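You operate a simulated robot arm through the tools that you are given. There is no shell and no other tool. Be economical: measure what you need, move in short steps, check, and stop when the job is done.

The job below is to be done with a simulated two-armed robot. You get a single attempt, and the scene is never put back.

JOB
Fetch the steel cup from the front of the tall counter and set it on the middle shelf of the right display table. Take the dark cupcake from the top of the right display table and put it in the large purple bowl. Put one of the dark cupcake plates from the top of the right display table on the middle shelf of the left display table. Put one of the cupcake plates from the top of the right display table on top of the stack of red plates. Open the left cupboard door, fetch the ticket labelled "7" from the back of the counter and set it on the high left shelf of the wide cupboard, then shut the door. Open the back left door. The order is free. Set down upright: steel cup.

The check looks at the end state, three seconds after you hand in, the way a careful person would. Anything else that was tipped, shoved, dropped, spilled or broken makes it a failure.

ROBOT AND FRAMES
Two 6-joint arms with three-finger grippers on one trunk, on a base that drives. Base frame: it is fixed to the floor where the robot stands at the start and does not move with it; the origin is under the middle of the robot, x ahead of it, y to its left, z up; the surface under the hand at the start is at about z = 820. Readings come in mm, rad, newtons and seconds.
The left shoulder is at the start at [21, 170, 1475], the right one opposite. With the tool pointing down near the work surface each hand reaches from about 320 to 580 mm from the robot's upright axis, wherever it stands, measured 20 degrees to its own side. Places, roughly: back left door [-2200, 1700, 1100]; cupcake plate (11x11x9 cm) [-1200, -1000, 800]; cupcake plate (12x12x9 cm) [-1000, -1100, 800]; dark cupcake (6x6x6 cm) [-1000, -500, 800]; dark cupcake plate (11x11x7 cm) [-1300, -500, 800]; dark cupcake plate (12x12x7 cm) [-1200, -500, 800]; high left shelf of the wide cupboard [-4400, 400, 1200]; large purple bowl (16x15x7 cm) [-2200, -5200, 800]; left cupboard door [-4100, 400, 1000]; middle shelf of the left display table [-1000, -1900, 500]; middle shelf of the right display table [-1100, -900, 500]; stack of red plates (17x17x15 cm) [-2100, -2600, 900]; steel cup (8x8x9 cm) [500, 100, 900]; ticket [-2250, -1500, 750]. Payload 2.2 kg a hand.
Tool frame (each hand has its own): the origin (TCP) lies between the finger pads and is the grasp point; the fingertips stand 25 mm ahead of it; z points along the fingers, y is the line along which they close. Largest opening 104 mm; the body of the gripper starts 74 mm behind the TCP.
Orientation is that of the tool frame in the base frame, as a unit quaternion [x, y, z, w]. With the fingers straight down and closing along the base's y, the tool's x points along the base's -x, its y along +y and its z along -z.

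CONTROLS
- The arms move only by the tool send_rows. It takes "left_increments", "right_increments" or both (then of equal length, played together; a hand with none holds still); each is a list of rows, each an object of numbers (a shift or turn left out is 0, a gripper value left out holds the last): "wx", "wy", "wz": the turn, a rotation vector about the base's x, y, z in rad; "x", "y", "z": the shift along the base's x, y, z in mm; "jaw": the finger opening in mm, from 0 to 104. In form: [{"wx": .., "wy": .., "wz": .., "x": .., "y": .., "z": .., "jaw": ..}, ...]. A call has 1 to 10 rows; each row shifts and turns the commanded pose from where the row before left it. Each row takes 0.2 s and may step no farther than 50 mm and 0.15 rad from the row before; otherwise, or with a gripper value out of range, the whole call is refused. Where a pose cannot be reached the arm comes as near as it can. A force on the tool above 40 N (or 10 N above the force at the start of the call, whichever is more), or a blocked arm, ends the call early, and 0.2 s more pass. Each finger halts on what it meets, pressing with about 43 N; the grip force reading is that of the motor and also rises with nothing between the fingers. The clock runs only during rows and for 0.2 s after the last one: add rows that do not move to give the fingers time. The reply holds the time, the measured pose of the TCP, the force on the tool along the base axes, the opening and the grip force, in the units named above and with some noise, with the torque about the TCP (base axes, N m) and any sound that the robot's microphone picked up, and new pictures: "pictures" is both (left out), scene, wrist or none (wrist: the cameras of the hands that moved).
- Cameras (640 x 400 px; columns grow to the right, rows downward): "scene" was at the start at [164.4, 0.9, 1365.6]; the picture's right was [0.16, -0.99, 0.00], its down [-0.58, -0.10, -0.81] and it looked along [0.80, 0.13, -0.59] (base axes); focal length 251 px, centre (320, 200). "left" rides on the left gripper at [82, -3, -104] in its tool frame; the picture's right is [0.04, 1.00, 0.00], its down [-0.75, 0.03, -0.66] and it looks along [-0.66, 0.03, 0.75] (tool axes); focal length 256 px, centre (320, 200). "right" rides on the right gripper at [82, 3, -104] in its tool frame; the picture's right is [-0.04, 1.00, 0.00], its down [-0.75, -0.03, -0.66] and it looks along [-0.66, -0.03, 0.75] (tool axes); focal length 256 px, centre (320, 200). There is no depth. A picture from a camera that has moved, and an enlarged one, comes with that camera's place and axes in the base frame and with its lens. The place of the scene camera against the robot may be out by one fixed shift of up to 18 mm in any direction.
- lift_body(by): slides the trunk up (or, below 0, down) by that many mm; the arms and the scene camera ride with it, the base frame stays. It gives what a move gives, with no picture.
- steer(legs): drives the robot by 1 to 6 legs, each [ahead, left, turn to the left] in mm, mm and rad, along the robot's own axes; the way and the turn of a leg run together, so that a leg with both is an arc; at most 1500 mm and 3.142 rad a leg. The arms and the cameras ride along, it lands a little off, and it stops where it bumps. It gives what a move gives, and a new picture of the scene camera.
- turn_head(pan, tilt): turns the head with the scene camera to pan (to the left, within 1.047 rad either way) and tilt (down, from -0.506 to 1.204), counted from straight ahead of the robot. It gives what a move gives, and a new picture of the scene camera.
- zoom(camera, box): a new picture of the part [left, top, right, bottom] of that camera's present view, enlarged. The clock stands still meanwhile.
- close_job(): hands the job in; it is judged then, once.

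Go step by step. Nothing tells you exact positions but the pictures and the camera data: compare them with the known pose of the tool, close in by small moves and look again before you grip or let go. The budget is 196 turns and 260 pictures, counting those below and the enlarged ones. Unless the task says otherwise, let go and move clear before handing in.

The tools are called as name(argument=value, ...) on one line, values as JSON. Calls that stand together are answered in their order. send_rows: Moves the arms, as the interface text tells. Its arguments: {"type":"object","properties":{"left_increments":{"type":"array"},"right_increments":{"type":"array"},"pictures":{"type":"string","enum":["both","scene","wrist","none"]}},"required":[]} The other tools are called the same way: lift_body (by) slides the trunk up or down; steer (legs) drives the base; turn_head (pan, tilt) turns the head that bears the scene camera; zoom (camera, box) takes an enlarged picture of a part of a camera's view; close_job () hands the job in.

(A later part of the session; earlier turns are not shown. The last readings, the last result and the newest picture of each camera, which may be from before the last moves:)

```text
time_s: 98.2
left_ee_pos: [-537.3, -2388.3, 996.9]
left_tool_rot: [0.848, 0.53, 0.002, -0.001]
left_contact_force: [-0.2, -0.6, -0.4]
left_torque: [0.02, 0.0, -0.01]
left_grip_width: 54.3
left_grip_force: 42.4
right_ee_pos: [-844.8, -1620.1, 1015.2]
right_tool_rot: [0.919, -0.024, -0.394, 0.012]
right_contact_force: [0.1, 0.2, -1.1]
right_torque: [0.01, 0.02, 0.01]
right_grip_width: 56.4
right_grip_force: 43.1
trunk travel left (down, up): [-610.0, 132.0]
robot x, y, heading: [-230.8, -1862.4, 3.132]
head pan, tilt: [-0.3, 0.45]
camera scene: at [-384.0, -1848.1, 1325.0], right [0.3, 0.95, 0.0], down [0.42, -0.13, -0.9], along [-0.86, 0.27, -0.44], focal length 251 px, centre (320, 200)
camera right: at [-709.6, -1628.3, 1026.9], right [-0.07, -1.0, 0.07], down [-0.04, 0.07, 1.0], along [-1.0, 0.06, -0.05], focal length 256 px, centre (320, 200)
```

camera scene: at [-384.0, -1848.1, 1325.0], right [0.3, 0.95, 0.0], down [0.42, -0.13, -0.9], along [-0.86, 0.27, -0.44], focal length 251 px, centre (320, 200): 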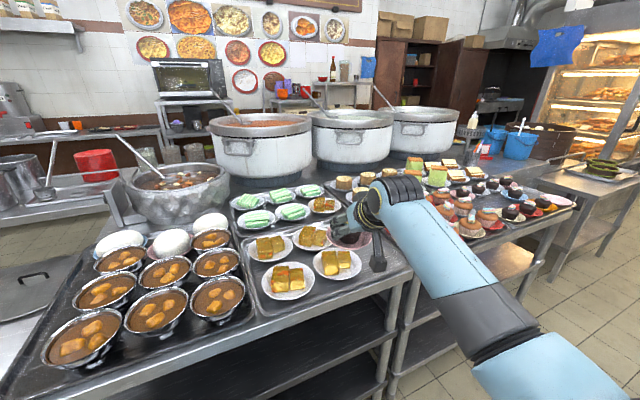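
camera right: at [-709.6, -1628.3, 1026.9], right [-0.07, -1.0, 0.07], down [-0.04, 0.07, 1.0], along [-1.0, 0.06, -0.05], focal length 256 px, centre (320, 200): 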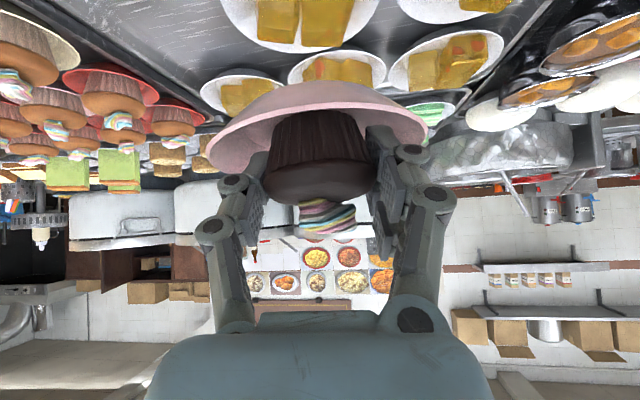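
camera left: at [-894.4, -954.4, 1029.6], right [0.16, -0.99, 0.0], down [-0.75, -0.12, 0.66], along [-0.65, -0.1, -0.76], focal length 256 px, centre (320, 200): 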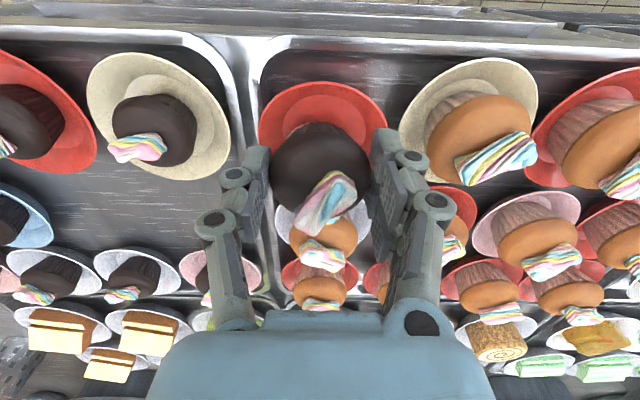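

The plate is still held and the table looks undisturbed. Left table edge is about x = −800. Backing off and lowering to view the middle shelf.

steer(legs=[[-190, 0, 0]])

lift_body(by=-380)

turn_head(pan=-0.15, tilt=0.35)

send_rows(right_increments=[{"z": 0}], pictures="wrist")

```text
time_s: 99.7
left_ee_pos: [-345.9, -2387.7, 997.0]
left_tool_rot: [0.848, 0.53, 0.001, -0.001]
left_contact_force: [0.2, 1.1, -0.6]
left_torque: [0.01, 0.02, 0.03]
left_grip_width: 54.4
left_grip_force: 43.5
right_ee_pos: [-652.1, -1621.7, 1015.4]
right_tool_rot: [0.918, -0.024, -0.395, 0.011]
right_contact_force: [0.1, 0.9, -1.0]
right_torque: [-0.03, 0.0, 0.04]
right_grip_width: 56.2
right_grip_force: 43.3
trunk travel left (down, up): [-610.0, 132.0]
robot x, y, heading: [-38.6, -1860.2, 3.14]
head pan, tilt: [-0.3, 0.45]
camera scene: at [-192.7, -1848.8, 1325.2], right [0.3, 0.95, 0.0], down [0.41, -0.13, -0.9], along [-0.86, 0.27, -0.43], focal length 251 px, centre (320, 200)
```

scene: 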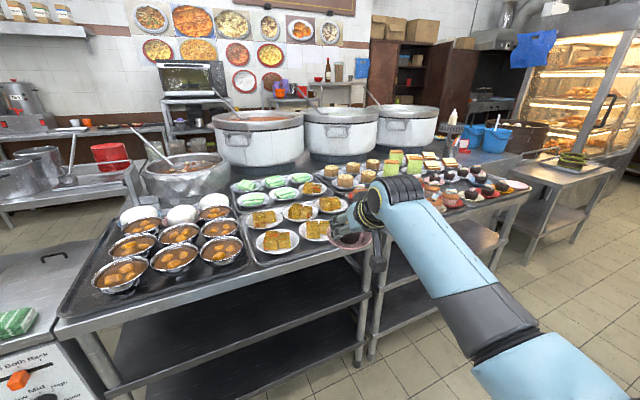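

```text
time_s: 103.4
left_ee_pos: [-319.7, -2388.2, 579.0]
left_tool_rot: [0.845, 0.529, 0.064, 0.039]
left_contact_force: [-0.2, 0.1, -0.6]
left_torque: [-0.03, 0.0, -0.01]
left_grip_width: 54.2
left_grip_force: 43.7
right_ee_pos: [-652.1, -1621.2, 635.8]
right_tool_rot: [0.918, -0.025, -0.395, 0.01]
right_contact_force: [-0.9, 0.2, -0.7]
right_torque: [0.01, 0.01, 0.0]
right_grip_width: 56.1
right_grip_force: 43.3
trunk travel left (down, up): [-230.0, 512.0]
robot x, y, heading: [-42.9, -1863.7, 3.141]
head pan, tilt: [-0.3, 0.45]
```

```text
time_s: 104.1
left_ee_pos: [-319.8, -2388.5, 579.4]
left_tool_rot: [0.845, 0.53, 0.064, 0.038]
left_contact_force: [-0.4, 0.6, 0.3]
left_torque: [0.0, 0.01, -0.02]
left_grip_width: 54.3
left_grip_force: 42.9
right_ee_pos: [-651.4, -1621.1, 635.2]
right_tool_rot: [0.919, -0.025, -0.393, 0.011]
right_contact_force: [0.1, 0.2, -0.5]
right_torque: [-0.02, -0.01, -0.02]
right_grip_width: 56.0
right_grip_force: 42.8
trunk travel left (down, up): [-230.0, 512.0]
robot x, y, heading: [-40.4, -1862.9, 3.139]
head pan, tilt: [-0.15, 0.351]
camera scene: at [-211.9, -1861.9, 944.7], right [0.15, 0.99, 0.0], down [0.34, -0.05, -0.94], along [-0.93, 0.14, -0.34], focal length 251 px, centre (320, 200)
```

scene: 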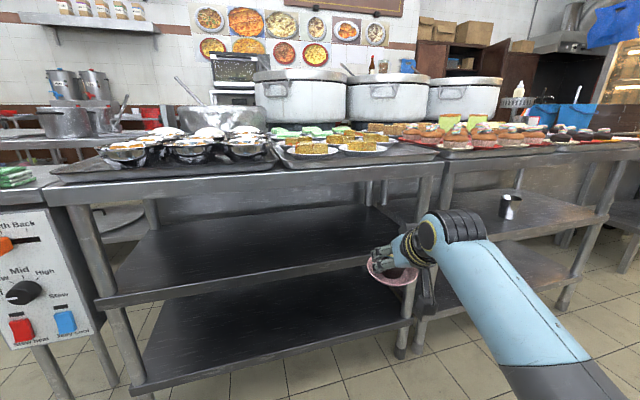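

```text
time_s: 104.5
left_ee_pos: [-320.7, -2388.0, 578.1]
left_tool_rot: [0.845, 0.529, 0.064, 0.038]
left_contact_force: [-1.1, 0.4, -0.5]
left_torque: [-0.03, -0.02, -0.02]
left_grip_width: 54.1
left_grip_force: 43.2
right_ee_pos: [-653.5, -1620.1, 635.8]
right_tool_rot: [0.919, -0.025, -0.394, 0.01]
right_contact_force: [0.3, 0.1, -0.4]
right_torque: [-0.03, 0.03, 0.0]
right_grip_width: 56.2
right_grip_force: 43.5
trunk travel left (down, up): [-230.0, 512.0]
robot x, y, heading: [-43.9, -1861.5, 3.137]
head pan, tilt: [-0.15, 0.351]
camera right: at [-519.5, -1628.9, 647.0], right [-0.07, -1.0, 0.07], down [-0.04, 0.07, 1.0], along [-1.0, 0.06, -0.05], focal length 256 px, centre (320, 200)
```

right: 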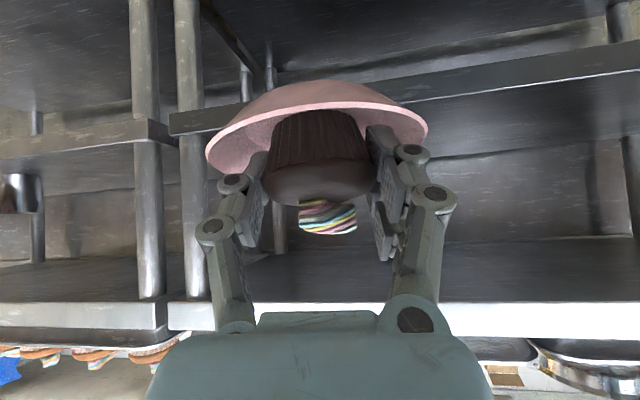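

Middle shelf of the left table is at about z = 545, slab underside ~742. Lowering a little and driving partway.

lift_body(by=-18)

steer(legs=[[90, 0, 0]])

send_rows(right_increments=[{"z": 0}], pictures="wrist")

```text
time_s: 105.1
left_ee_pos: [-318.2, -2387.1, 556.9]
left_tool_rot: [0.845, 0.528, 0.07, 0.042]
left_contact_force: [0.0, -1.0, 0.2]
left_torque: [0.0, 0.01, -0.01]
left_grip_width: 54.5
left_grip_force: 43.0
right_ee_pos: [-653.5, -1622.3, 618.3]
right_tool_rot: [0.919, -0.025, -0.394, 0.011]
right_contact_force: [0.9, -0.4, -0.7]
right_torque: [0.02, -0.02, 0.0]
right_grip_width: 56.3
right_grip_force: 43.0
trunk travel left (down, up): [-212.0, 530.0]
robot x, y, heading: [-41.2, -1861.9, 3.139]
head pan, tilt: [-0.15, 0.351]
```

```text
time_s: 106.2
left_ee_pos: [-410.7, -2386.0, 556.9]
left_tool_rot: [0.846, 0.528, 0.07, 0.042]
left_contact_force: [0.3, 0.0, -0.8]
left_torque: [0.04, 0.01, -0.02]
left_grip_width: 54.3
left_grip_force: 42.4
right_ee_pos: [-743.2, -1619.2, 616.0]
right_tool_rot: [0.919, -0.026, -0.394, 0.01]
right_contact_force: [0.0, 0.8, -1.0]
right_torque: [-0.02, 0.01, 0.02]
right_grip_width: 56.1
right_grip_force: 42.9
trunk travel left (down, up): [-212.0, 530.0]
robot x, y, heading: [-135.0, -1862.3, 3.141]
head pan, tilt: [-0.15, 0.351]
camera scene: at [-304.1, -1861.4, 926.0], right [0.15, 0.99, 0.0], down [0.34, -0.05, -0.94], along [-0.93, 0.14, -0.34], focal length 251 px, centre (320, 200)
```

scene: 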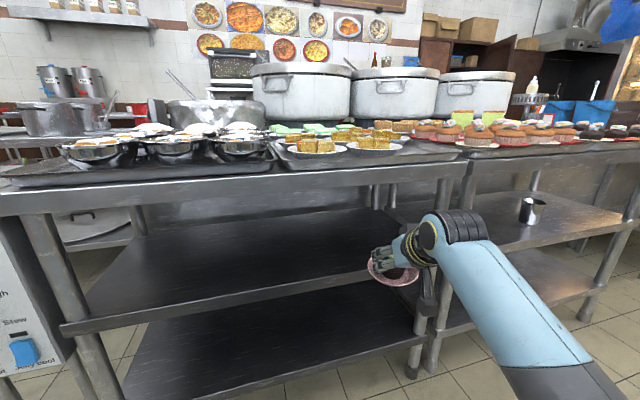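

```text
time_s: 106.6
left_ee_pos: [-410.1, -2386.6, 557.2]
left_tool_rot: [0.845, 0.528, 0.071, 0.041]
left_contact_force: [1.4, -1.0, 0.8]
left_torque: [-0.01, 0.01, 0.0]
left_grip_width: 54.2
left_grip_force: 43.1
right_ee_pos: [-741.8, -1620.3, 616.4]
right_tool_rot: [0.919, -0.027, -0.394, 0.009]
right_contact_force: [-0.4, -0.1, -0.5]
right_torque: [0.01, 0.0, -0.02]
right_grip_width: 56.1
right_grip_force: 43.3
trunk travel left (down, up): [-212.0, 530.0]
robot x, y, heading: [-129.8, -1862.1, 3.138]
head pan, tilt: [-0.15, 0.351]
camera right: at [-609.8, -1628.0, 628.9], right [-0.07, -1.0, 0.07], down [-0.04, 0.07, 1.0], along [-1.0, 0.06, -0.05], focal length 256 px, centre (320, 200)
```

right: 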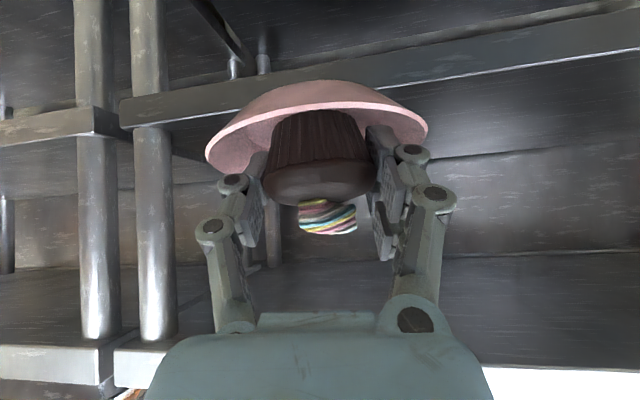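

Clearance over the shelf edge is about 26 mm. Driving in 137 mm.

steer(legs=[[137, 0, 0]])

send_rows(right_increments=[{"z": -5}, {"z": -5}, {"z": -4}], pictures="wrist")

```text
time_s: 108.0
left_ee_pos: [-548.1, -2386.4, 558.1]
left_tool_rot: [0.845, 0.529, 0.07, 0.041]
left_contact_force: [-0.5, -0.3, -0.2]
left_torque: [0.0, -0.02, 0.01]
left_grip_width: 54.4
left_grip_force: 43.2
right_ee_pos: [-880.7, -1619.8, 617.2]
right_tool_rot: [0.919, -0.026, -0.394, 0.01]
right_contact_force: [-1.1, 0.7, -0.9]
right_torque: [-0.03, 0.01, -0.03]
right_grip_width: 56.4
right_grip_force: 42.8
trunk travel left (down, up): [-212.0, 530.0]
robot x, y, heading: [-270.8, -1861.5, 3.137]
head pan, tilt: [-0.15, 0.351]
camera scene: at [-441.3, -1860.7, 926.0], right [0.15, 0.99, 0.0], down [0.34, -0.05, -0.94], along [-0.93, 0.14, -0.34], focal length 251 px, centre (320, 200)
```

scene: 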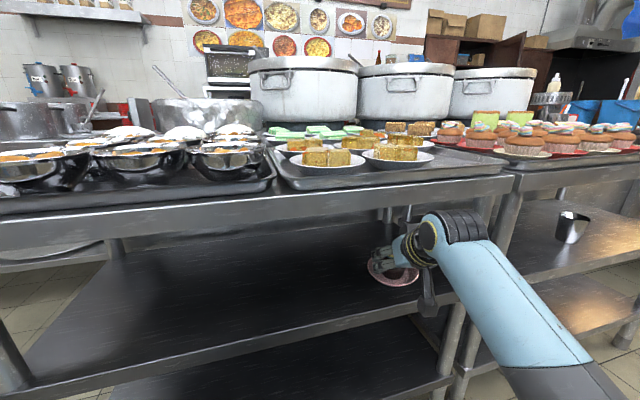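

```text
time_s: 108.8
left_ee_pos: [-546.9, -2386.1, 558.0]
left_tool_rot: [0.845, 0.529, 0.07, 0.041]
left_contact_force: [0.0, 0.0, 0.3]
left_torque: [-0.01, 0.02, -0.02]
left_grip_width: 54.3
left_grip_force: 43.4
right_ee_pos: [-878.7, -1619.1, 601.9]
right_tool_rot: [0.919, -0.026, -0.393, 0.01]
right_contact_force: [-0.1, -0.6, -1.9]
right_torque: [0.01, 0.02, 0.04]
right_grip_width: 56.2
right_grip_force: 43.4
trunk travel left (down, up): [-212.0, 530.0]
robot x, y, heading: [-269.1, -1861.9, 3.138]
head pan, tilt: [-0.15, 0.351]
camera right: at [-747.2, -1627.0, 614.9], right [-0.07, -1.0, 0.07], down [-0.04, 0.07, 1.0], along [-1.0, 0.06, -0.05], focal length 256 px, centre (320, 200)
```

right: 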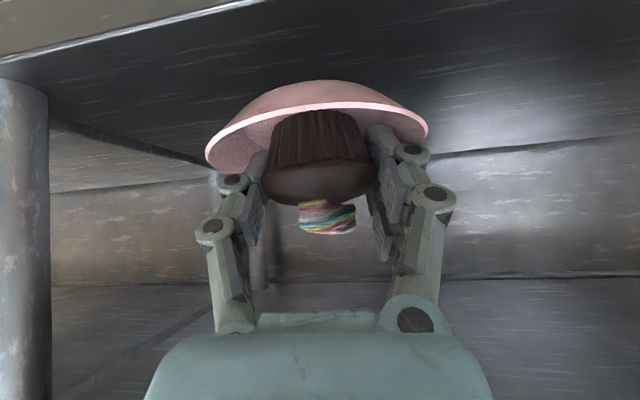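

Lowering until contact.

send_rows(right_increments=[{"z": -3}, {"z": -3}, {"z": -2}], pictures="none")

send_rows(right_increments=[{"z": -2}, {"z": -2}], pictures="wrist")

```text
time_s: 109.5
left_ee_pos: [-547.5, -2385.4, 557.3]
left_tool_rot: [0.846, 0.527, 0.07, 0.042]
left_contact_force: [-0.5, 0.3, -1.1]
left_torque: [-0.03, 0.0, -0.02]
left_grip_width: 54.1
left_grip_force: 42.9
right_ee_pos: [-880.8, -1620.3, 593.8]
right_tool_rot: [0.919, -0.026, -0.393, 0.01]
right_contact_force: [0.6, 0.5, -0.8]
right_torque: [0.02, -0.03, -0.02]
right_grip_width: 56.0
right_grip_force: 43.4
trunk travel left (down, up): [-212.0, 530.0]
robot x, y, heading: [-265.2, -1864.9, 3.138]
head pan, tilt: [-0.15, 0.351]
```

```text
time_s: 110.2
left_ee_pos: [-546.8, -2385.5, 555.7]
left_tool_rot: [0.846, 0.527, 0.07, 0.041]
left_contact_force: [-1.5, 0.8, -0.3]
left_torque: [-0.02, -0.03, -0.04]
left_grip_width: 54.2
left_grip_force: 42.5
right_ee_pos: [-879.6, -1618.2, 590.7]
right_tool_rot: [0.919, -0.026, -0.394, 0.009]
right_contact_force: [0.0, -0.3, -0.8]
right_torque: [0.01, -0.03, 0.01]
right_grip_width: 55.9
right_grip_force: 43.0
trunk travel left (down, up): [-212.0, 530.0]
robot x, y, heading: [-274.0, -1862.1, 3.138]
head pan, tilt: [-0.15, 0.351]
camera right: at [-747.1, -1627.5, 602.9], right [-0.07, -1.0, 0.07], down [-0.04, 0.07, 1.0], along [-1.0, 0.06, -0.05], focal length 256 px, centre (320, 200)
```

right: 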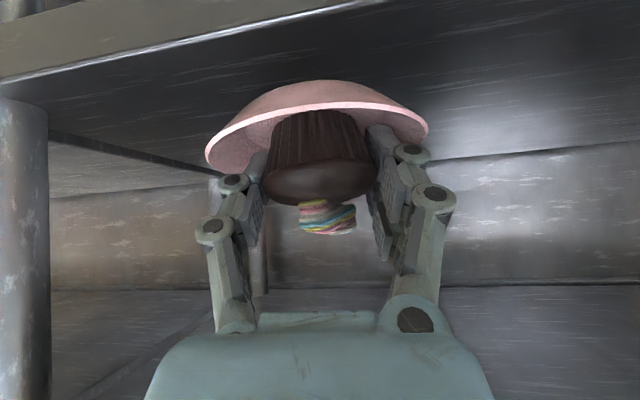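

send_rows(right_increments=[{"z": -3}, {"z": -3}, {"z": -2}], pictures="none")

send_rows(right_increments=[{"z": -2}, {"z": -2}, {"z": -2}], pictures="wrist")

```text
time_s: 111.0
left_ee_pos: [-546.3, -2385.8, 556.1]
left_tool_rot: [0.845, 0.528, 0.07, 0.042]
left_contact_force: [-0.3, 0.2, 0.0]
left_torque: [0.0, -0.01, -0.04]
left_grip_width: 54.2
left_grip_force: 43.2
right_ee_pos: [-880.3, -1620.0, 583.4]
right_tool_rot: [0.919, -0.026, -0.394, 0.01]
right_contact_force: [-0.3, -0.3, -0.5]
right_torque: [0.0, -0.01, -0.05]
right_grip_width: 55.9
right_grip_force: 42.9
trunk travel left (down, up): [-212.0, 530.0]
robot x, y, heading: [-270.9, -1860.7, 3.131]
head pan, tilt: [-0.15, 0.351]
```

```text
time_s: 111.8
left_ee_pos: [-546.1, -2385.6, 557.3]
left_tool_rot: [0.845, 0.528, 0.071, 0.042]
left_contact_force: [0.5, -0.2, -0.8]
left_torque: [-0.03, -0.01, 0.01]
left_grip_width: 54.3
left_grip_force: 43.4
right_ee_pos: [-880.2, -1618.8, 576.4]
right_tool_rot: [0.919, -0.025, -0.394, 0.011]
right_contact_force: [-0.6, -0.2, -0.9]
right_torque: [0.01, -0.03, 0.01]
right_grip_width: 56.0
right_grip_force: 42.7
trunk travel left (down, up): [-212.0, 530.0]
robot x, y, heading: [-270.8, -1861.5, 3.141]
head pan, tilt: [-0.15, 0.351]
camera right: at [-746.9, -1627.6, 588.6], right [-0.07, -1.0, 0.07], down [-0.04, 0.07, 1.0], along [-1.0, 0.06, -0.05], focal length 256 px, centre (320, 200)
```

right: 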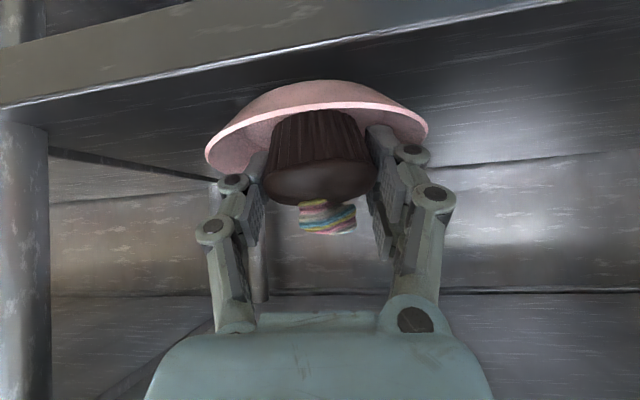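

The shelf edge seems nearer x ≈ −835 and z ≈ 524, so I'll raise slightly and drive 40 mm deeper before setting down.

send_rows(right_increments=[{"z": 5}, {"z": 5}], pictures="none")

steer(legs=[[40, 0, 0]])

send_rows(right_increments=[{"z": -4}, {"z": -4}, {"z": -3}, {"z": -3}], pictures="wrist")

```text
time_s: 112.3
left_ee_pos: [-545.9, -2386.0, 556.5]
left_tool_rot: [0.845, 0.528, 0.07, 0.041]
left_contact_force: [0.3, 0.2, -0.5]
left_torque: [-0.01, 0.01, -0.04]
left_grip_width: 54.0
left_grip_force: 43.2
right_ee_pos: [-880.8, -1619.7, 587.2]
right_tool_rot: [0.919, -0.026, -0.394, 0.011]
right_contact_force: [0.2, -0.3, -0.7]
right_torque: [-0.01, 0.01, 0.03]
right_grip_width: 56.0
right_grip_force: 43.3
trunk travel left (down, up): [-212.0, 530.0]
robot x, y, heading: [-267.5, -1862.9, 3.133]
head pan, tilt: [-0.15, 0.351]
```

```text
time_s: 113.2
left_ee_pos: [-587.9, -2385.4, 556.1]
left_tool_rot: [0.845, 0.529, 0.07, 0.041]
left_contact_force: [-0.3, 0.4, -1.8]
left_torque: [-0.01, 0.03, 0.01]
left_grip_width: 54.3
left_grip_force: 42.5
right_ee_pos: [-921.6, -1619.9, 586.5]
right_tool_rot: [0.919, -0.026, -0.394, 0.01]
right_contact_force: [0.1, 0.1, -1.3]
right_torque: [-0.01, 0.02, 0.0]
right_grip_width: 56.0
right_grip_force: 42.9
trunk travel left (down, up): [-212.0, 530.0]
robot x, y, heading: [-309.6, -1860.7, 3.136]
head pan, tilt: [-0.15, 0.351]
camera scene: at [-481.7, -1860.5, 926.0], right [0.15, 0.99, 0.0], down [0.34, -0.05, -0.94], along [-0.93, 0.14, -0.34], focal length 251 px, centre (320, 200)
```

scene: 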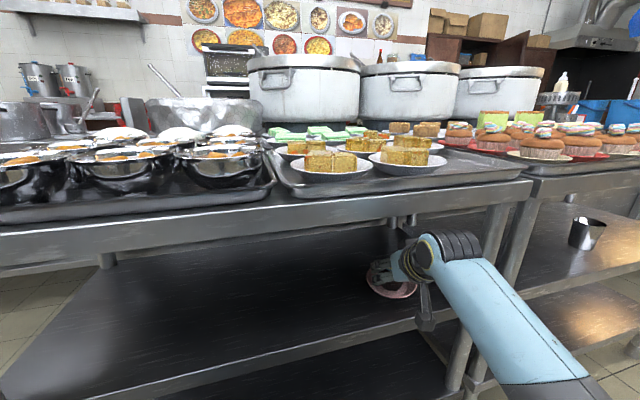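

```text
time_s: 114.2
left_ee_pos: [-586.0, -2385.4, 557.4]
left_tool_rot: [0.845, 0.528, 0.07, 0.041]
left_contact_force: [-0.9, -0.8, 0.0]
left_torque: [-0.05, 0.02, 0.02]
left_grip_width: 54.1
left_grip_force: 43.0
right_ee_pos: [-920.3, -1619.7, 572.3]
right_tool_rot: [0.919, -0.026, -0.394, 0.009]
right_contact_force: [0.3, -0.7, -1.4]
right_torque: [0.01, -0.01, -0.02]
right_grip_width: 55.8
right_grip_force: 43.2
trunk travel left (down, up): [-212.0, 530.0]
robot x, y, heading: [-311.4, -1859.2, 3.134]
head pan, tilt: [-0.15, 0.351]
camera right: at [-787.5, -1627.7, 584.7], right [-0.07, -1.0, 0.07], down [-0.04, 0.07, 1.0], along [-1.0, 0.06, -0.05], focal length 256 px, centre (320, 200)
```

right: 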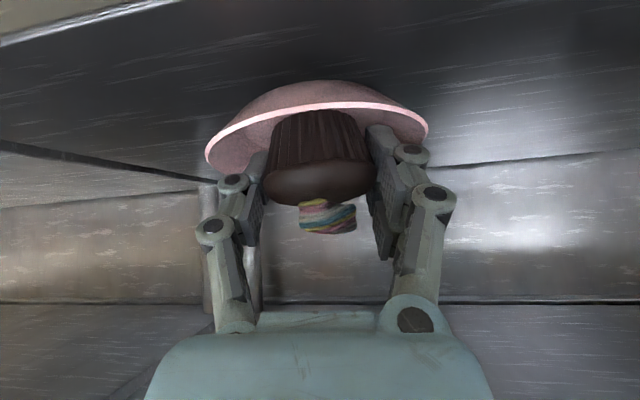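

send_rows(right_increments=[{"z": -3}, {"z": -3}], pictures="none")

send_rows(right_increments=[{"z": -3}, {"z": -2}], pictures="none")

send_rows(right_increments=[{"z": -2}, {"z": -2}], pictures="wrist")

```text
time_s: 114.8
left_ee_pos: [-587.9, -2385.9, 556.7]
left_tool_rot: [0.845, 0.528, 0.07, 0.042]
left_contact_force: [0.3, 0.3, -0.1]
left_torque: [-0.01, 0.0, -0.04]
left_grip_width: 54.4
left_grip_force: 42.9
right_ee_pos: [-920.1, -1620.2, 565.9]
right_tool_rot: [0.919, -0.025, -0.393, 0.011]
right_contact_force: [0.1, 0.2, -1.5]
right_torque: [-0.04, 0.02, -0.01]
right_grip_width: 55.6
right_grip_force: 42.7
trunk travel left (down, up): [-212.0, 530.0]
robot x, y, heading: [-311.5, -1860.6, 3.135]
head pan, tilt: [-0.15, 0.351]
```

```text
time_s: 115.4
left_ee_pos: [-585.9, -2385.1, 557.1]
left_tool_rot: [0.845, 0.528, 0.07, 0.042]
left_contact_force: [0.6, -0.6, 0.0]
left_torque: [0.01, 0.01, -0.02]
left_grip_width: 54.2
left_grip_force: 43.2
right_ee_pos: [-921.0, -1620.8, 562.6]
right_tool_rot: [0.918, -0.027, -0.395, 0.01]
right_contact_force: [0.7, -0.5, 5.2]
right_torque: [-0.07, -0.18, 0.0]
right_grip_width: 56.0
right_grip_force: 42.8
trunk travel left (down, up): [-212.0, 530.0]
robot x, y, heading: [-309.8, -1860.6, 3.135]
head pan, tilt: [-0.15, 0.351]
```

```text
time_s: 116.0
left_ee_pos: [-586.6, -2386.2, 559.2]
left_tool_rot: [0.845, 0.528, 0.069, 0.039]
left_contact_force: [-0.6, 0.2, 0.0]
left_torque: [-0.01, 0.01, 0.01]
left_grip_width: 54.4
left_grip_force: 42.7
right_ee_pos: [-921.2, -1620.6, 562.3]
right_tool_rot: [0.916, -0.025, -0.399, 0.011]
right_contact_force: [0.7, 0.9, 25.4]
right_torque: [-0.35, -0.6, 0.02]
right_grip_width: 56.6
right_grip_force: 43.4
trunk travel left (down, up): [-212.0, 530.0]
robot x, y, heading: [-313.8, -1858.0, 3.135]
head pan, tilt: [-0.15, 0.351]
camera right: at [-788.1, -1627.5, 573.3], right [-0.07, -1.0, 0.07], down [-0.03, 0.07, 1.0], along [-1.0, 0.06, -0.04], focal length 256 px, centre (320, 200)
```

right: 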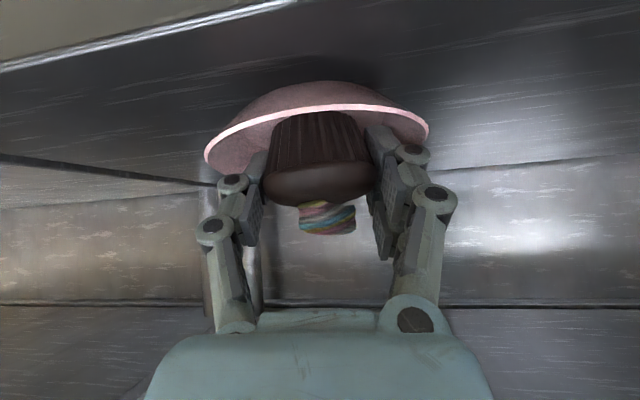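

Contact made. Ease up and release slowly.

send_rows(right_increments=[{"z": 3}, {"jaw": 60}, {"jaw": 66}, {"jaw": 70}, {"jaw": 74}], pictures="wrist")

```text
time_s: 117.2
left_ee_pos: [-587.8, -2386.6, 556.5]
left_tool_rot: [0.845, 0.528, 0.07, 0.041]
left_contact_force: [0.1, 0.8, -0.8]
left_torque: [-0.01, 0.03, 0.03]
left_grip_width: 54.6
left_grip_force: 43.0
right_ee_pos: [-920.9, -1619.7, 559.5]
right_tool_rot: [0.919, -0.025, -0.393, 0.01]
right_contact_force: [-0.3, 0.7, 0.9]
right_torque: [0.04, 0.01, -0.01]
right_grip_width: 76.8
right_grip_force: 0.0
trunk travel left (down, up): [-212.0, 530.0]
robot x, y, heading: [-313.1, -1859.5, 3.139]
head pan, tilt: [-0.15, 0.351]
camera right: at [-786.8, -1627.2, 572.2], right [-0.07, -1.0, 0.07], down [-0.04, 0.07, 1.0], along [-1.0, 0.06, -0.05], focal length 256 px, centre (320, 200)
```

right: 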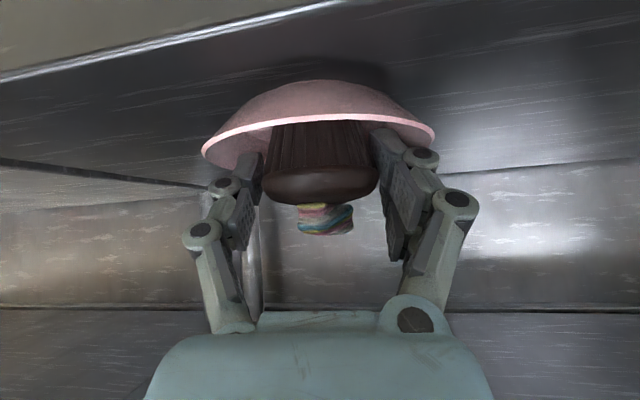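

Released. Raise clear of the rim, then back out.

send_rows(right_increments=[{"z": 8}, {"z": 8}, {"z": 6, "x": 4}], pictures="wrist")

steer(legs=[[-260, 0, 0]])

```text
time_s: 118.0
left_ee_pos: [-587.8, -2385.1, 557.5]
left_tool_rot: [0.845, 0.528, 0.07, 0.041]
left_contact_force: [-0.1, -0.1, -0.2]
left_torque: [0.0, -0.01, 0.0]
left_grip_width: 54.4
left_grip_force: 43.4
right_ee_pos: [-917.1, -1619.2, 583.2]
right_tool_rot: [0.919, -0.026, -0.394, 0.01]
right_contact_force: [-1.2, -0.3, 0.2]
right_torque: [0.01, -0.02, -0.04]
right_grip_width: 74.1
right_grip_force: 0.0
trunk travel left (down, up): [-212.0, 530.0]
robot x, y, heading: [-312.0, -1857.7, 3.136]
head pan, tilt: [-0.15, 0.351]
camera right: at [-783.4, -1627.1, 595.3], right [-0.07, -1.0, 0.07], down [-0.04, 0.07, 1.0], along [-1.0, 0.06, -0.05], focal length 256 px, centre (320, 200)
```

right: 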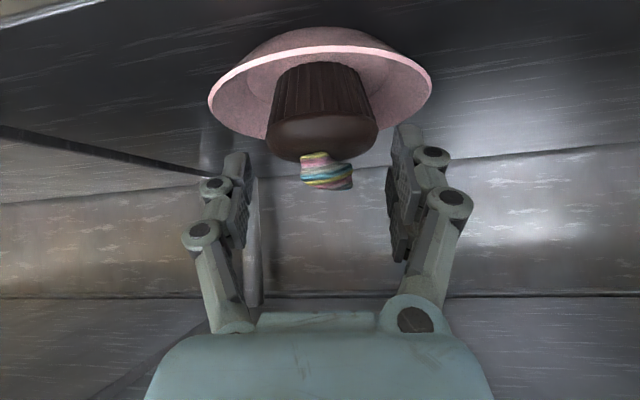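

```text
time_s: 119.9
left_ee_pos: [-325.6, -2387.4, 557.5]
left_tool_rot: [0.845, 0.528, 0.07, 0.041]
left_contact_force: [-0.3, -0.2, -0.6]
left_torque: [0.01, 0.0, 0.0]
left_grip_width: 54.1
left_grip_force: 43.1
right_ee_pos: [-654.9, -1621.0, 582.4]
right_tool_rot: [0.919, -0.026, -0.393, 0.009]
right_contact_force: [0.3, 0.4, -0.3]
right_torque: [0.02, 0.05, 0.0]
right_grip_width: 74.2
right_grip_force: 0.1
trunk travel left (down, up): [-212.0, 530.0]
robot x, y, heading: [-47.7, -1862.1, 3.138]
head pan, tilt: [-0.15, 0.351]
camera scene: at [-220.0, -1861.9, 926.2], right [0.15, 0.99, 0.0], down [0.34, -0.05, -0.94], along [-0.93, 0.14, -0.34], focal length 251 px, centre (320, 200)
```

scene: 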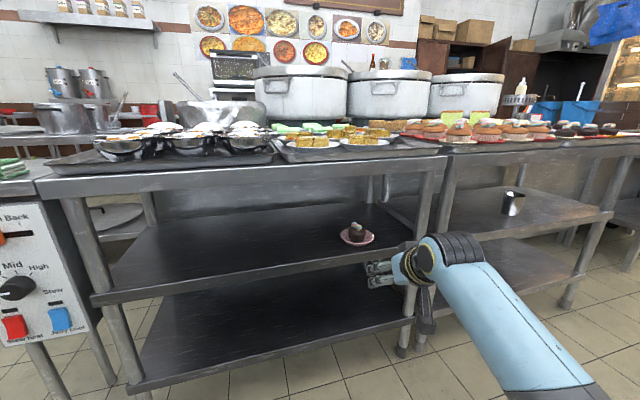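

The dark plate is on the shelf. Next, the orange cupcake on the cream plate in the front row at about (−968, −1090).

lift_body(by=400)

lift_body(by=30)

turn_head(pan=0, tilt=0.6)

steer(legs=[[0, -530, 0], [240, 0, 0]])

send_rows(right_increments=[{"z": 0, "jaw": 95}], pictures="wrist")

```text
time_s: 123.7
left_ee_pos: [-326.1, -2388.4, 956.8]
left_tool_rot: [0.845, 0.528, 0.07, 0.041]
left_contact_force: [-0.6, -0.3, -0.8]
left_torque: [0.0, 0.02, -0.01]
left_grip_width: 54.2
left_grip_force: 43.3
right_ee_pos: [-655.5, -1620.5, 983.7]
right_tool_rot: [0.919, -0.025, -0.394, 0.01]
right_contact_force: [-0.3, 0.0, 0.6]
right_torque: [0.0, -0.01, -0.01]
right_grip_width: 74.2
right_grip_force: 0.1
trunk travel left (down, up): [-612.0, 130.0]
robot x, y, heading: [-49.8, -1864.2, 3.137]
head pan, tilt: [-0.15, 0.351]
```

```text
time_s: 124.5
left_ee_pos: [-324.8, -2386.2, 985.8]
left_tool_rot: [0.845, 0.529, 0.069, 0.042]
left_contact_force: [-0.3, -0.3, -0.7]
left_torque: [0.03, -0.01, 0.02]
left_grip_width: 54.3
left_grip_force: 43.0
right_ee_pos: [-655.3, -1621.0, 1012.7]
right_tool_rot: [0.919, -0.025, -0.393, 0.01]
right_contact_force: [-0.7, -0.6, 0.4]
right_torque: [0.0, -0.01, 0.0]
right_grip_width: 74.3
right_grip_force: 0.0
trunk travel left (down, up): [-642.0, 100.0]
robot x, y, heading: [-51.4, -1863.7, 3.136]
head pan, tilt: [-0.15, 0.351]
```

```text
time_s: 125.2
left_ee_pos: [-325.7, -2387.6, 987.2]
left_tool_rot: [0.846, 0.528, 0.07, 0.041]
left_contact_force: [-0.1, -0.7, -0.1]
left_torque: [0.01, -0.01, 0.0]
left_grip_width: 54.0
left_grip_force: 42.9
right_ee_pos: [-655.9, -1621.6, 1013.8]
right_tool_rot: [0.919, -0.025, -0.394, 0.011]
right_contact_force: [0.7, 1.2, -0.8]
right_torque: [-0.03, 0.01, 0.0]
right_grip_width: 74.0
right_grip_force: 0.1
trunk travel left (down, up): [-642.0, 100.0]
robot x, y, heading: [-44.2, -1864.3, 3.135]
head pan, tilt: [0.0, 0.6]
camera scene: at [-201.3, -1875.8, 1343.7], right [0.0, 1.0, 0.0], down [0.56, 0.0, -0.83], along [-0.83, 0.0, -0.56], focal length 251 px, centre (320, 200)
```

scene: 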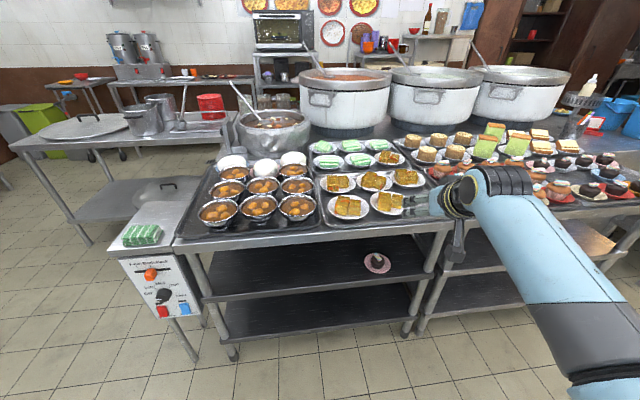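

```text
time_s: 129.7
left_ee_pos: [-565.8, -1861.0, 988.1]
left_tool_rot: [0.846, 0.527, 0.07, 0.042]
left_contact_force: [-0.6, -0.6, -1.3]
left_torque: [-0.03, 0.01, -0.02]
left_grip_width: 54.1
left_grip_force: 43.5
right_ee_pos: [-892.8, -1094.9, 1013.3]
right_tool_rot: [0.919, -0.026, -0.394, 0.01]
right_contact_force: [0.7, 0.5, 0.2]
right_torque: [0.01, 0.0, -0.01]
right_grip_width: 73.9
right_grip_force: 0.1
trunk travel left (down, up): [-642.0, 100.0]
robot x, y, heading: [-288.6, -1340.6, 3.133]
head pan, tilt: [0.0, 0.6]
camera scene: at [-439.6, -1350.3, 1343.5], right [0.01, 1.0, 0.0], down [0.57, 0.0, -0.82], along [-0.82, 0.0, -0.57], focal length 251 px, centre (320, 200)
```

scene: 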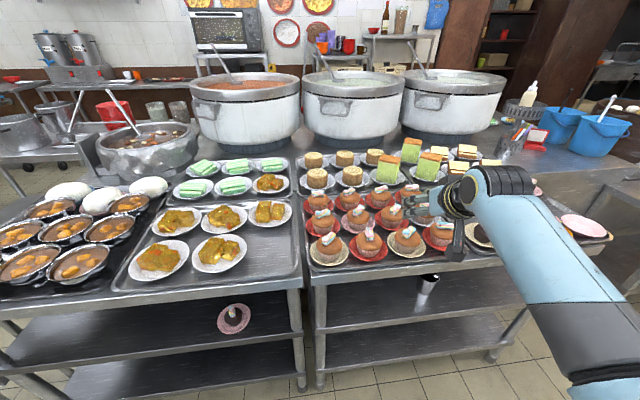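

```text
time_s: 130.1
left_ee_pos: [-563.8, -1862.6, 987.6]
left_tool_rot: [0.846, 0.527, 0.071, 0.041]
left_contact_force: [0.8, 1.7, -0.5]
left_torque: [0.01, 0.01, 0.02]
left_grip_width: 53.9
left_grip_force: 43.1
right_ee_pos: [-892.6, -1093.4, 1013.5]
right_tool_rot: [0.919, -0.026, -0.394, 0.01]
right_contact_force: [-0.6, -0.1, 0.0]
right_torque: [0.02, 0.01, 0.01]
right_grip_width: 95.0
right_grip_force: 0.1
trunk travel left (down, up): [-642.0, 100.0]
robot x, y, heading: [-288.6, -1337.9, 3.132]
head pan, tilt: [0.0, 0.6]
camera right: at [-759.1, -1102.5, 1025.5], right [-0.07, -1.0, 0.07], down [-0.04, 0.07, 1.0], along [-1.0, 0.06, -0.05], focal length 256 px, centre (320, 200)
```

right: 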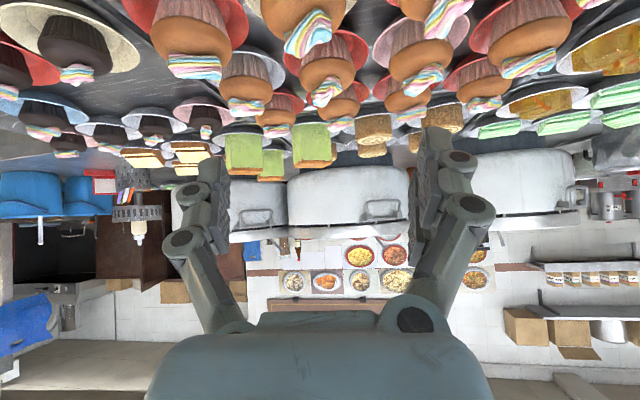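

Cream-plate cupcake at about (−967, −1085). Moving the base closer, then to a pre-grasp.

steer(legs=[[75, 0, 0]])

send_rows(right_increments=[{"x": 42, "y": 4}, {"x": 42, "y": 4, "z": -20}, {"z": -25}, {"z": -25}], pictures="wrist")

```text
time_s: 131.1
left_ee_pos: [-640.8, -1860.7, 986.2]
left_tool_rot: [0.845, 0.528, 0.071, 0.042]
left_contact_force: [-0.7, -0.3, -2.0]
left_torque: [0.01, -0.03, 0.0]
left_grip_width: 53.9
left_grip_force: 43.1
right_ee_pos: [-970.2, -1094.3, 1012.1]
right_tool_rot: [0.919, -0.026, -0.392, 0.01]
right_contact_force: [0.0, 0.2, -0.5]
right_torque: [0.01, -0.02, -0.02]
right_grip_width: 94.8
right_grip_force: 0.1
trunk travel left (down, up): [-642.0, 100.0]
robot x, y, heading: [-361.4, -1337.0, 3.131]
head pan, tilt: [0.0, 0.6]
camera scene: at [-515.7, -1350.0, 1343.3], right [0.01, 1.0, 0.0], down [0.57, 0.0, -0.82], along [-0.82, 0.0, -0.57], focal length 251 px, centre (320, 200)
```

scene: 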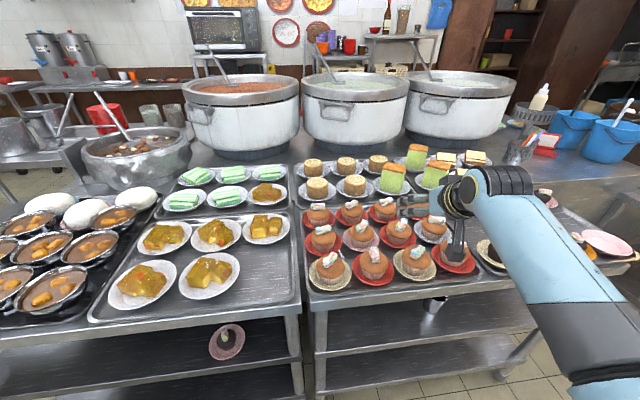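

```text
time_s: 132.1
left_ee_pos: [-638.1, -1860.9, 986.5]
left_tool_rot: [0.846, 0.528, 0.07, 0.042]
left_contact_force: [0.9, 0.0, -0.9]
left_torque: [0.0, 0.03, -0.02]
left_grip_width: 54.0
left_grip_force: 43.7
right_ee_pos: [-883.7, -1085.3, 944.1]
right_tool_rot: [0.919, -0.026, -0.394, 0.01]
right_contact_force: [-0.1, 0.2, 0.8]
right_torque: [0.02, 0.01, 0.02]
right_grip_width: 94.8
right_grip_force: 0.1
trunk travel left (down, up): [-642.0, 100.0]
robot x, y, heading: [-360.7, -1335.5, 3.136]
head pan, tilt: [0.0, 0.6]
camera right: at [-751.3, -1093.9, 955.8], right [-0.07, -1.0, 0.07], down [-0.04, 0.07, 1.0], along [-1.0, 0.06, -0.05], focal length 256 px, centre (320, 200)
```

right: 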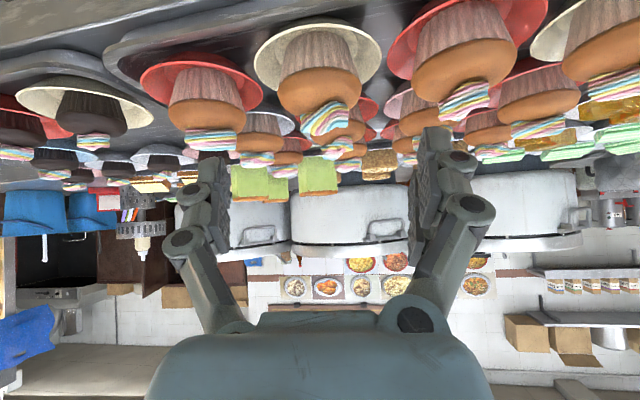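

Aligned. Moving in along the diagonal to TCP about (−968, −1085, 860).

send_rows(right_increments=[{"x": -22, "z": -22, "jaw": 82}, {"x": -22, "z": -22}, {"x": -20, "z": -20}, {"x": -20, "z": -18}], pictures="wrist")

```text
time_s: 133.1
left_ee_pos: [-638.4, -1860.4, 988.1]
left_tool_rot: [0.846, 0.527, 0.071, 0.042]
left_contact_force: [-0.4, -0.6, 0.7]
left_torque: [0.01, 0.0, -0.03]
left_grip_width: 54.0
left_grip_force: 42.7
right_ee_pos: [-969.0, -1086.6, 863.9]
right_tool_rot: [0.918, -0.026, -0.396, 0.01]
right_contact_force: [-0.5, -1.4, 5.7]
right_torque: [-0.43, 0.0, 0.07]
right_grip_width: 82.5
right_grip_force: 4.8
trunk travel left (down, up): [-642.0, 100.0]
robot x, y, heading: [-361.5, -1337.9, 3.135]
head pan, tilt: [0.0, 0.6]
camera right: at [-836.1, -1094.9, 874.1], right [-0.07, -1.0, 0.07], down [-0.04, 0.07, 1.0], along [-1.0, 0.06, -0.04], focal length 256 px, centre (320, 200)
```

right: 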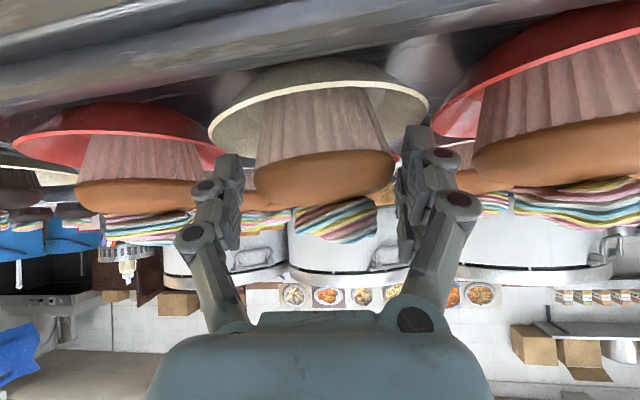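

A finger touches the rim; rise 8 mm and close from there.

send_rows(right_increments=[{"z": 9}, {"jaw": 76}, {"jaw": 76}], pictures="wrist")

```text
time_s: 133.9
left_ee_pos: [-638.2, -1860.8, 988.6]
left_tool_rot: [0.846, 0.527, 0.07, 0.041]
left_contact_force: [-0.3, 0.1, -1.3]
left_torque: [0.0, 0.02, 0.02]
left_grip_width: 54.3
left_grip_force: 43.2
right_ee_pos: [-968.3, -1087.7, 869.3]
right_tool_rot: [0.919, -0.026, -0.393, 0.01]
right_contact_force: [0.6, -0.2, -0.4]
right_torque: [-0.01, 0.02, -0.03]
right_grip_width: 75.9
right_grip_force: 0.1
trunk travel left (down, up): [-642.0, 100.0]
robot x, y, heading: [-364.6, -1339.5, 3.137]
head pan, tilt: [0.0, 0.6]
camera right: at [-834.9, -1094.9, 882.2], right [-0.07, -1.0, 0.07], down [-0.04, 0.07, 1.0], along [-1.0, 0.06, -0.05], focal length 256 px, centre (320, 200)
```

right: 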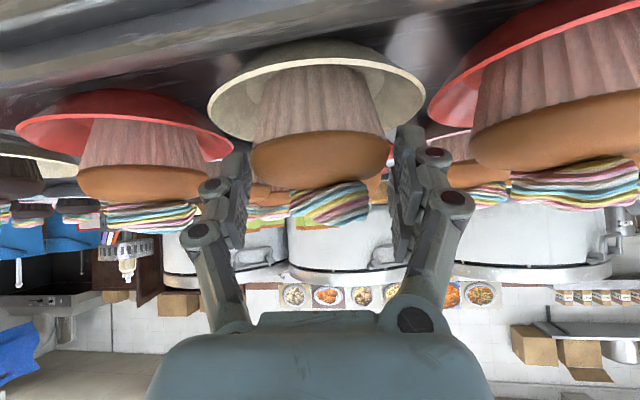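

send_rows(right_increments=[{"z": -5}, {"z": -4}, {"jaw": 66}, {"jaw": 56}, {"jaw": 52}], pictures="wrist")

```text
time_s: 135.1
left_ee_pos: [-637.8, -1861.3, 987.9]
left_tool_rot: [0.845, 0.528, 0.07, 0.041]
left_contact_force: [-0.4, 0.0, -0.7]
left_torque: [-0.01, 0.01, 0.0]
left_grip_width: 54.2
left_grip_force: 43.2
right_ee_pos: [-967.5, -1087.1, 863.6]
right_tool_rot: [0.918, -0.025, -0.396, 0.01]
right_contact_force: [-0.2, -1.6, 12.7]
right_torque: [-0.19, 0.11, -0.01]
right_grip_width: 67.7
right_grip_force: 43.0
trunk travel left (down, up): [-642.0, 100.0]
robot x, y, heading: [-364.6, -1336.3, 3.132]
head pan, tilt: [0.0, 0.6]
camera right: at [-835.0, -1095.2, 874.6], right [-0.07, -1.0, 0.07], down [-0.04, 0.07, 1.0], along [-1.0, 0.06, -0.04], focal length 256 px, centre (320, 200)
```

right: 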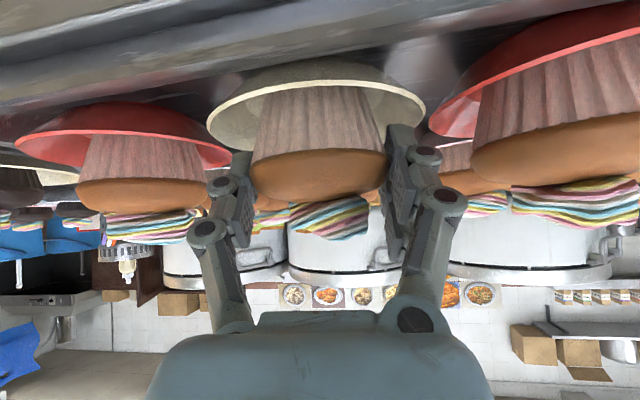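

Gripped at 67.7 mm. Test lift.

send_rows(right_increments=[{"z": 8}, {"z": 10}, {"z": 12}], pictures="wrist")

```text
time_s: 135.9
left_ee_pos: [-639.1, -1860.6, 986.7]
left_tool_rot: [0.846, 0.527, 0.071, 0.041]
left_contact_force: [0.0, 0.1, -0.8]
left_torque: [0.03, 0.0, 0.01]
left_grip_width: 54.2
left_grip_force: 43.3
right_ee_pos: [-967.3, -1086.5, 889.3]
right_tool_rot: [0.919, -0.027, -0.393, 0.01]
right_contact_force: [0.4, 0.2, -1.0]
right_torque: [-0.01, 0.01, 0.0]
right_grip_width: 67.8
right_grip_force: 42.8
trunk travel left (down, up): [-642.0, 100.0]
robot x, y, heading: [-364.0, -1338.2, 3.135]
head pan, tilt: [0.0, 0.6]
camera right: at [-834.4, -1094.5, 903.0], right [-0.07, -1.0, 0.07], down [-0.04, 0.07, 1.0], along [-1.0, 0.06, -0.05], focal length 256 px, centre (320, 200)
```

right: 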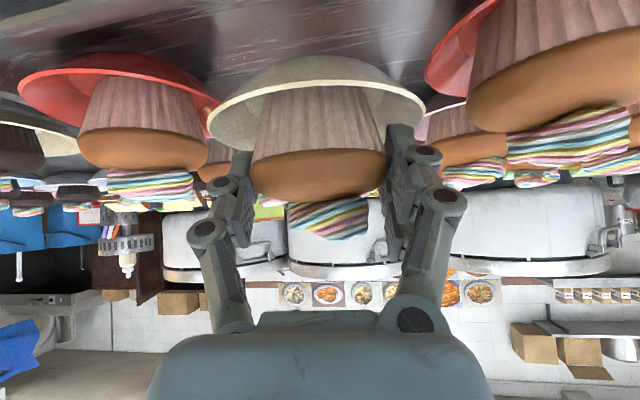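

It lifts together with its plate. Raising, backing off, and heading down the aisle to find the stack of red plates.

send_rows(right_increments=[{"z": 25}, {"z": 25}, {"z": 25}, {"z": 25}, {"z": 20}], pictures="none")

steer(legs=[[-260, 0, 0], [0, 1400, 0]])

turn_head(pan=0.6, tilt=0.35)

```text
time_s: 137.1
left_ee_pos: [-637.6, -1860.2, 988.2]
left_tool_rot: [0.846, 0.527, 0.07, 0.041]
left_contact_force: [0.3, -0.4, -0.9]
left_torque: [-0.02, 0.01, 0.04]
left_grip_width: 53.9
left_grip_force: 43.4
right_ee_pos: [-968.8, -1086.5, 1010.8]
right_tool_rot: [0.919, -0.026, -0.394, 0.01]
right_contact_force: [-0.5, 0.3, -0.6]
right_torque: [-0.02, 0.0, 0.02]
right_grip_width: 67.7
right_grip_force: 43.3
trunk travel left (down, up): [-642.0, 100.0]
robot x, y, heading: [-361.7, -1336.1, 3.135]
head pan, tilt: [0.0, 0.6]
```

```text
time_s: 145.6
left_ee_pos: [-388.0, -3277.7, 986.7]
left_tool_rot: [0.846, 0.527, 0.07, 0.041]
left_contact_force: [0.6, 0.4, -0.3]
left_torque: [0.01, 0.0, 0.0]
left_grip_width: 54.1
left_grip_force: 43.0
right_ee_pos: [-717.6, -2503.2, 1010.4]
right_tool_rot: [0.919, -0.026, -0.393, 0.01]
right_contact_force: [-0.2, -0.7, -1.1]
right_torque: [-0.01, -0.02, 0.01]
right_grip_width: 67.8
right_grip_force: 42.6
trunk travel left (down, up): [-642.0, 100.0]
robot x, y, heading: [-109.2, -2754.5, 3.138]
head pan, tilt: [0.0, 0.6]
camera scene: at [-262.4, -2766.9, 1343.6], right [0.01, 1.0, 0.0], down [0.57, 0.0, -0.82], along [-0.82, 0.01, -0.57], focal length 251 px, centre (320, 200)
```

scene: 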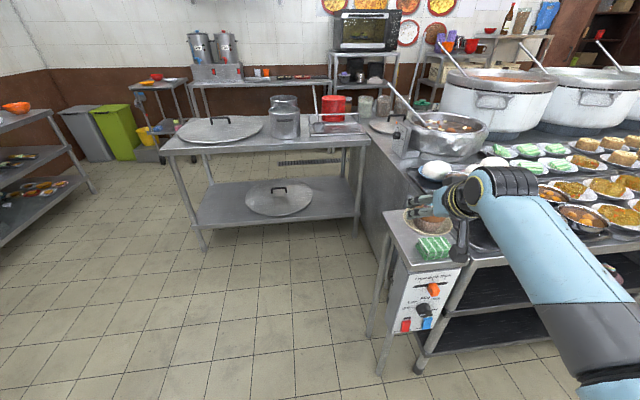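

```text
time_s: 146.6
left_ee_pos: [-387.5, -3278.0, 986.3]
left_tool_rot: [0.846, 0.527, 0.07, 0.041]
left_contact_force: [0.3, -0.2, -0.6]
left_torque: [-0.03, -0.04, -0.03]
left_grip_width: 53.7
left_grip_force: 42.9
right_ee_pos: [-715.2, -2503.0, 1011.5]
right_tool_rot: [0.919, -0.026, -0.393, 0.01]
right_contact_force: [-0.4, -0.9, -0.8]
right_torque: [0.02, 0.01, 0.0]
right_grip_width: 67.5
right_grip_force: 43.1
trunk travel left (down, up): [-642.0, 100.0]
robot x, y, heading: [-110.3, -2755.4, 3.129]
head pan, tilt: [0.6, 0.351]
camera scene: at [-251.2, -2819.3, 1366.3], right [-0.56, 0.83, 0.0], down [0.29, 0.19, -0.94], along [-0.78, -0.52, -0.34], focal length 251 px, centre (320, 200)
```

scene: 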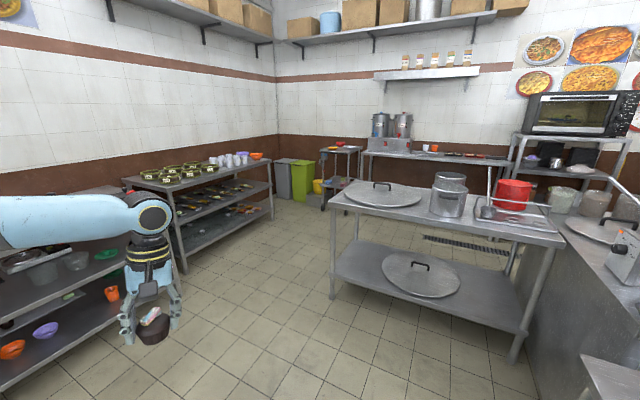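

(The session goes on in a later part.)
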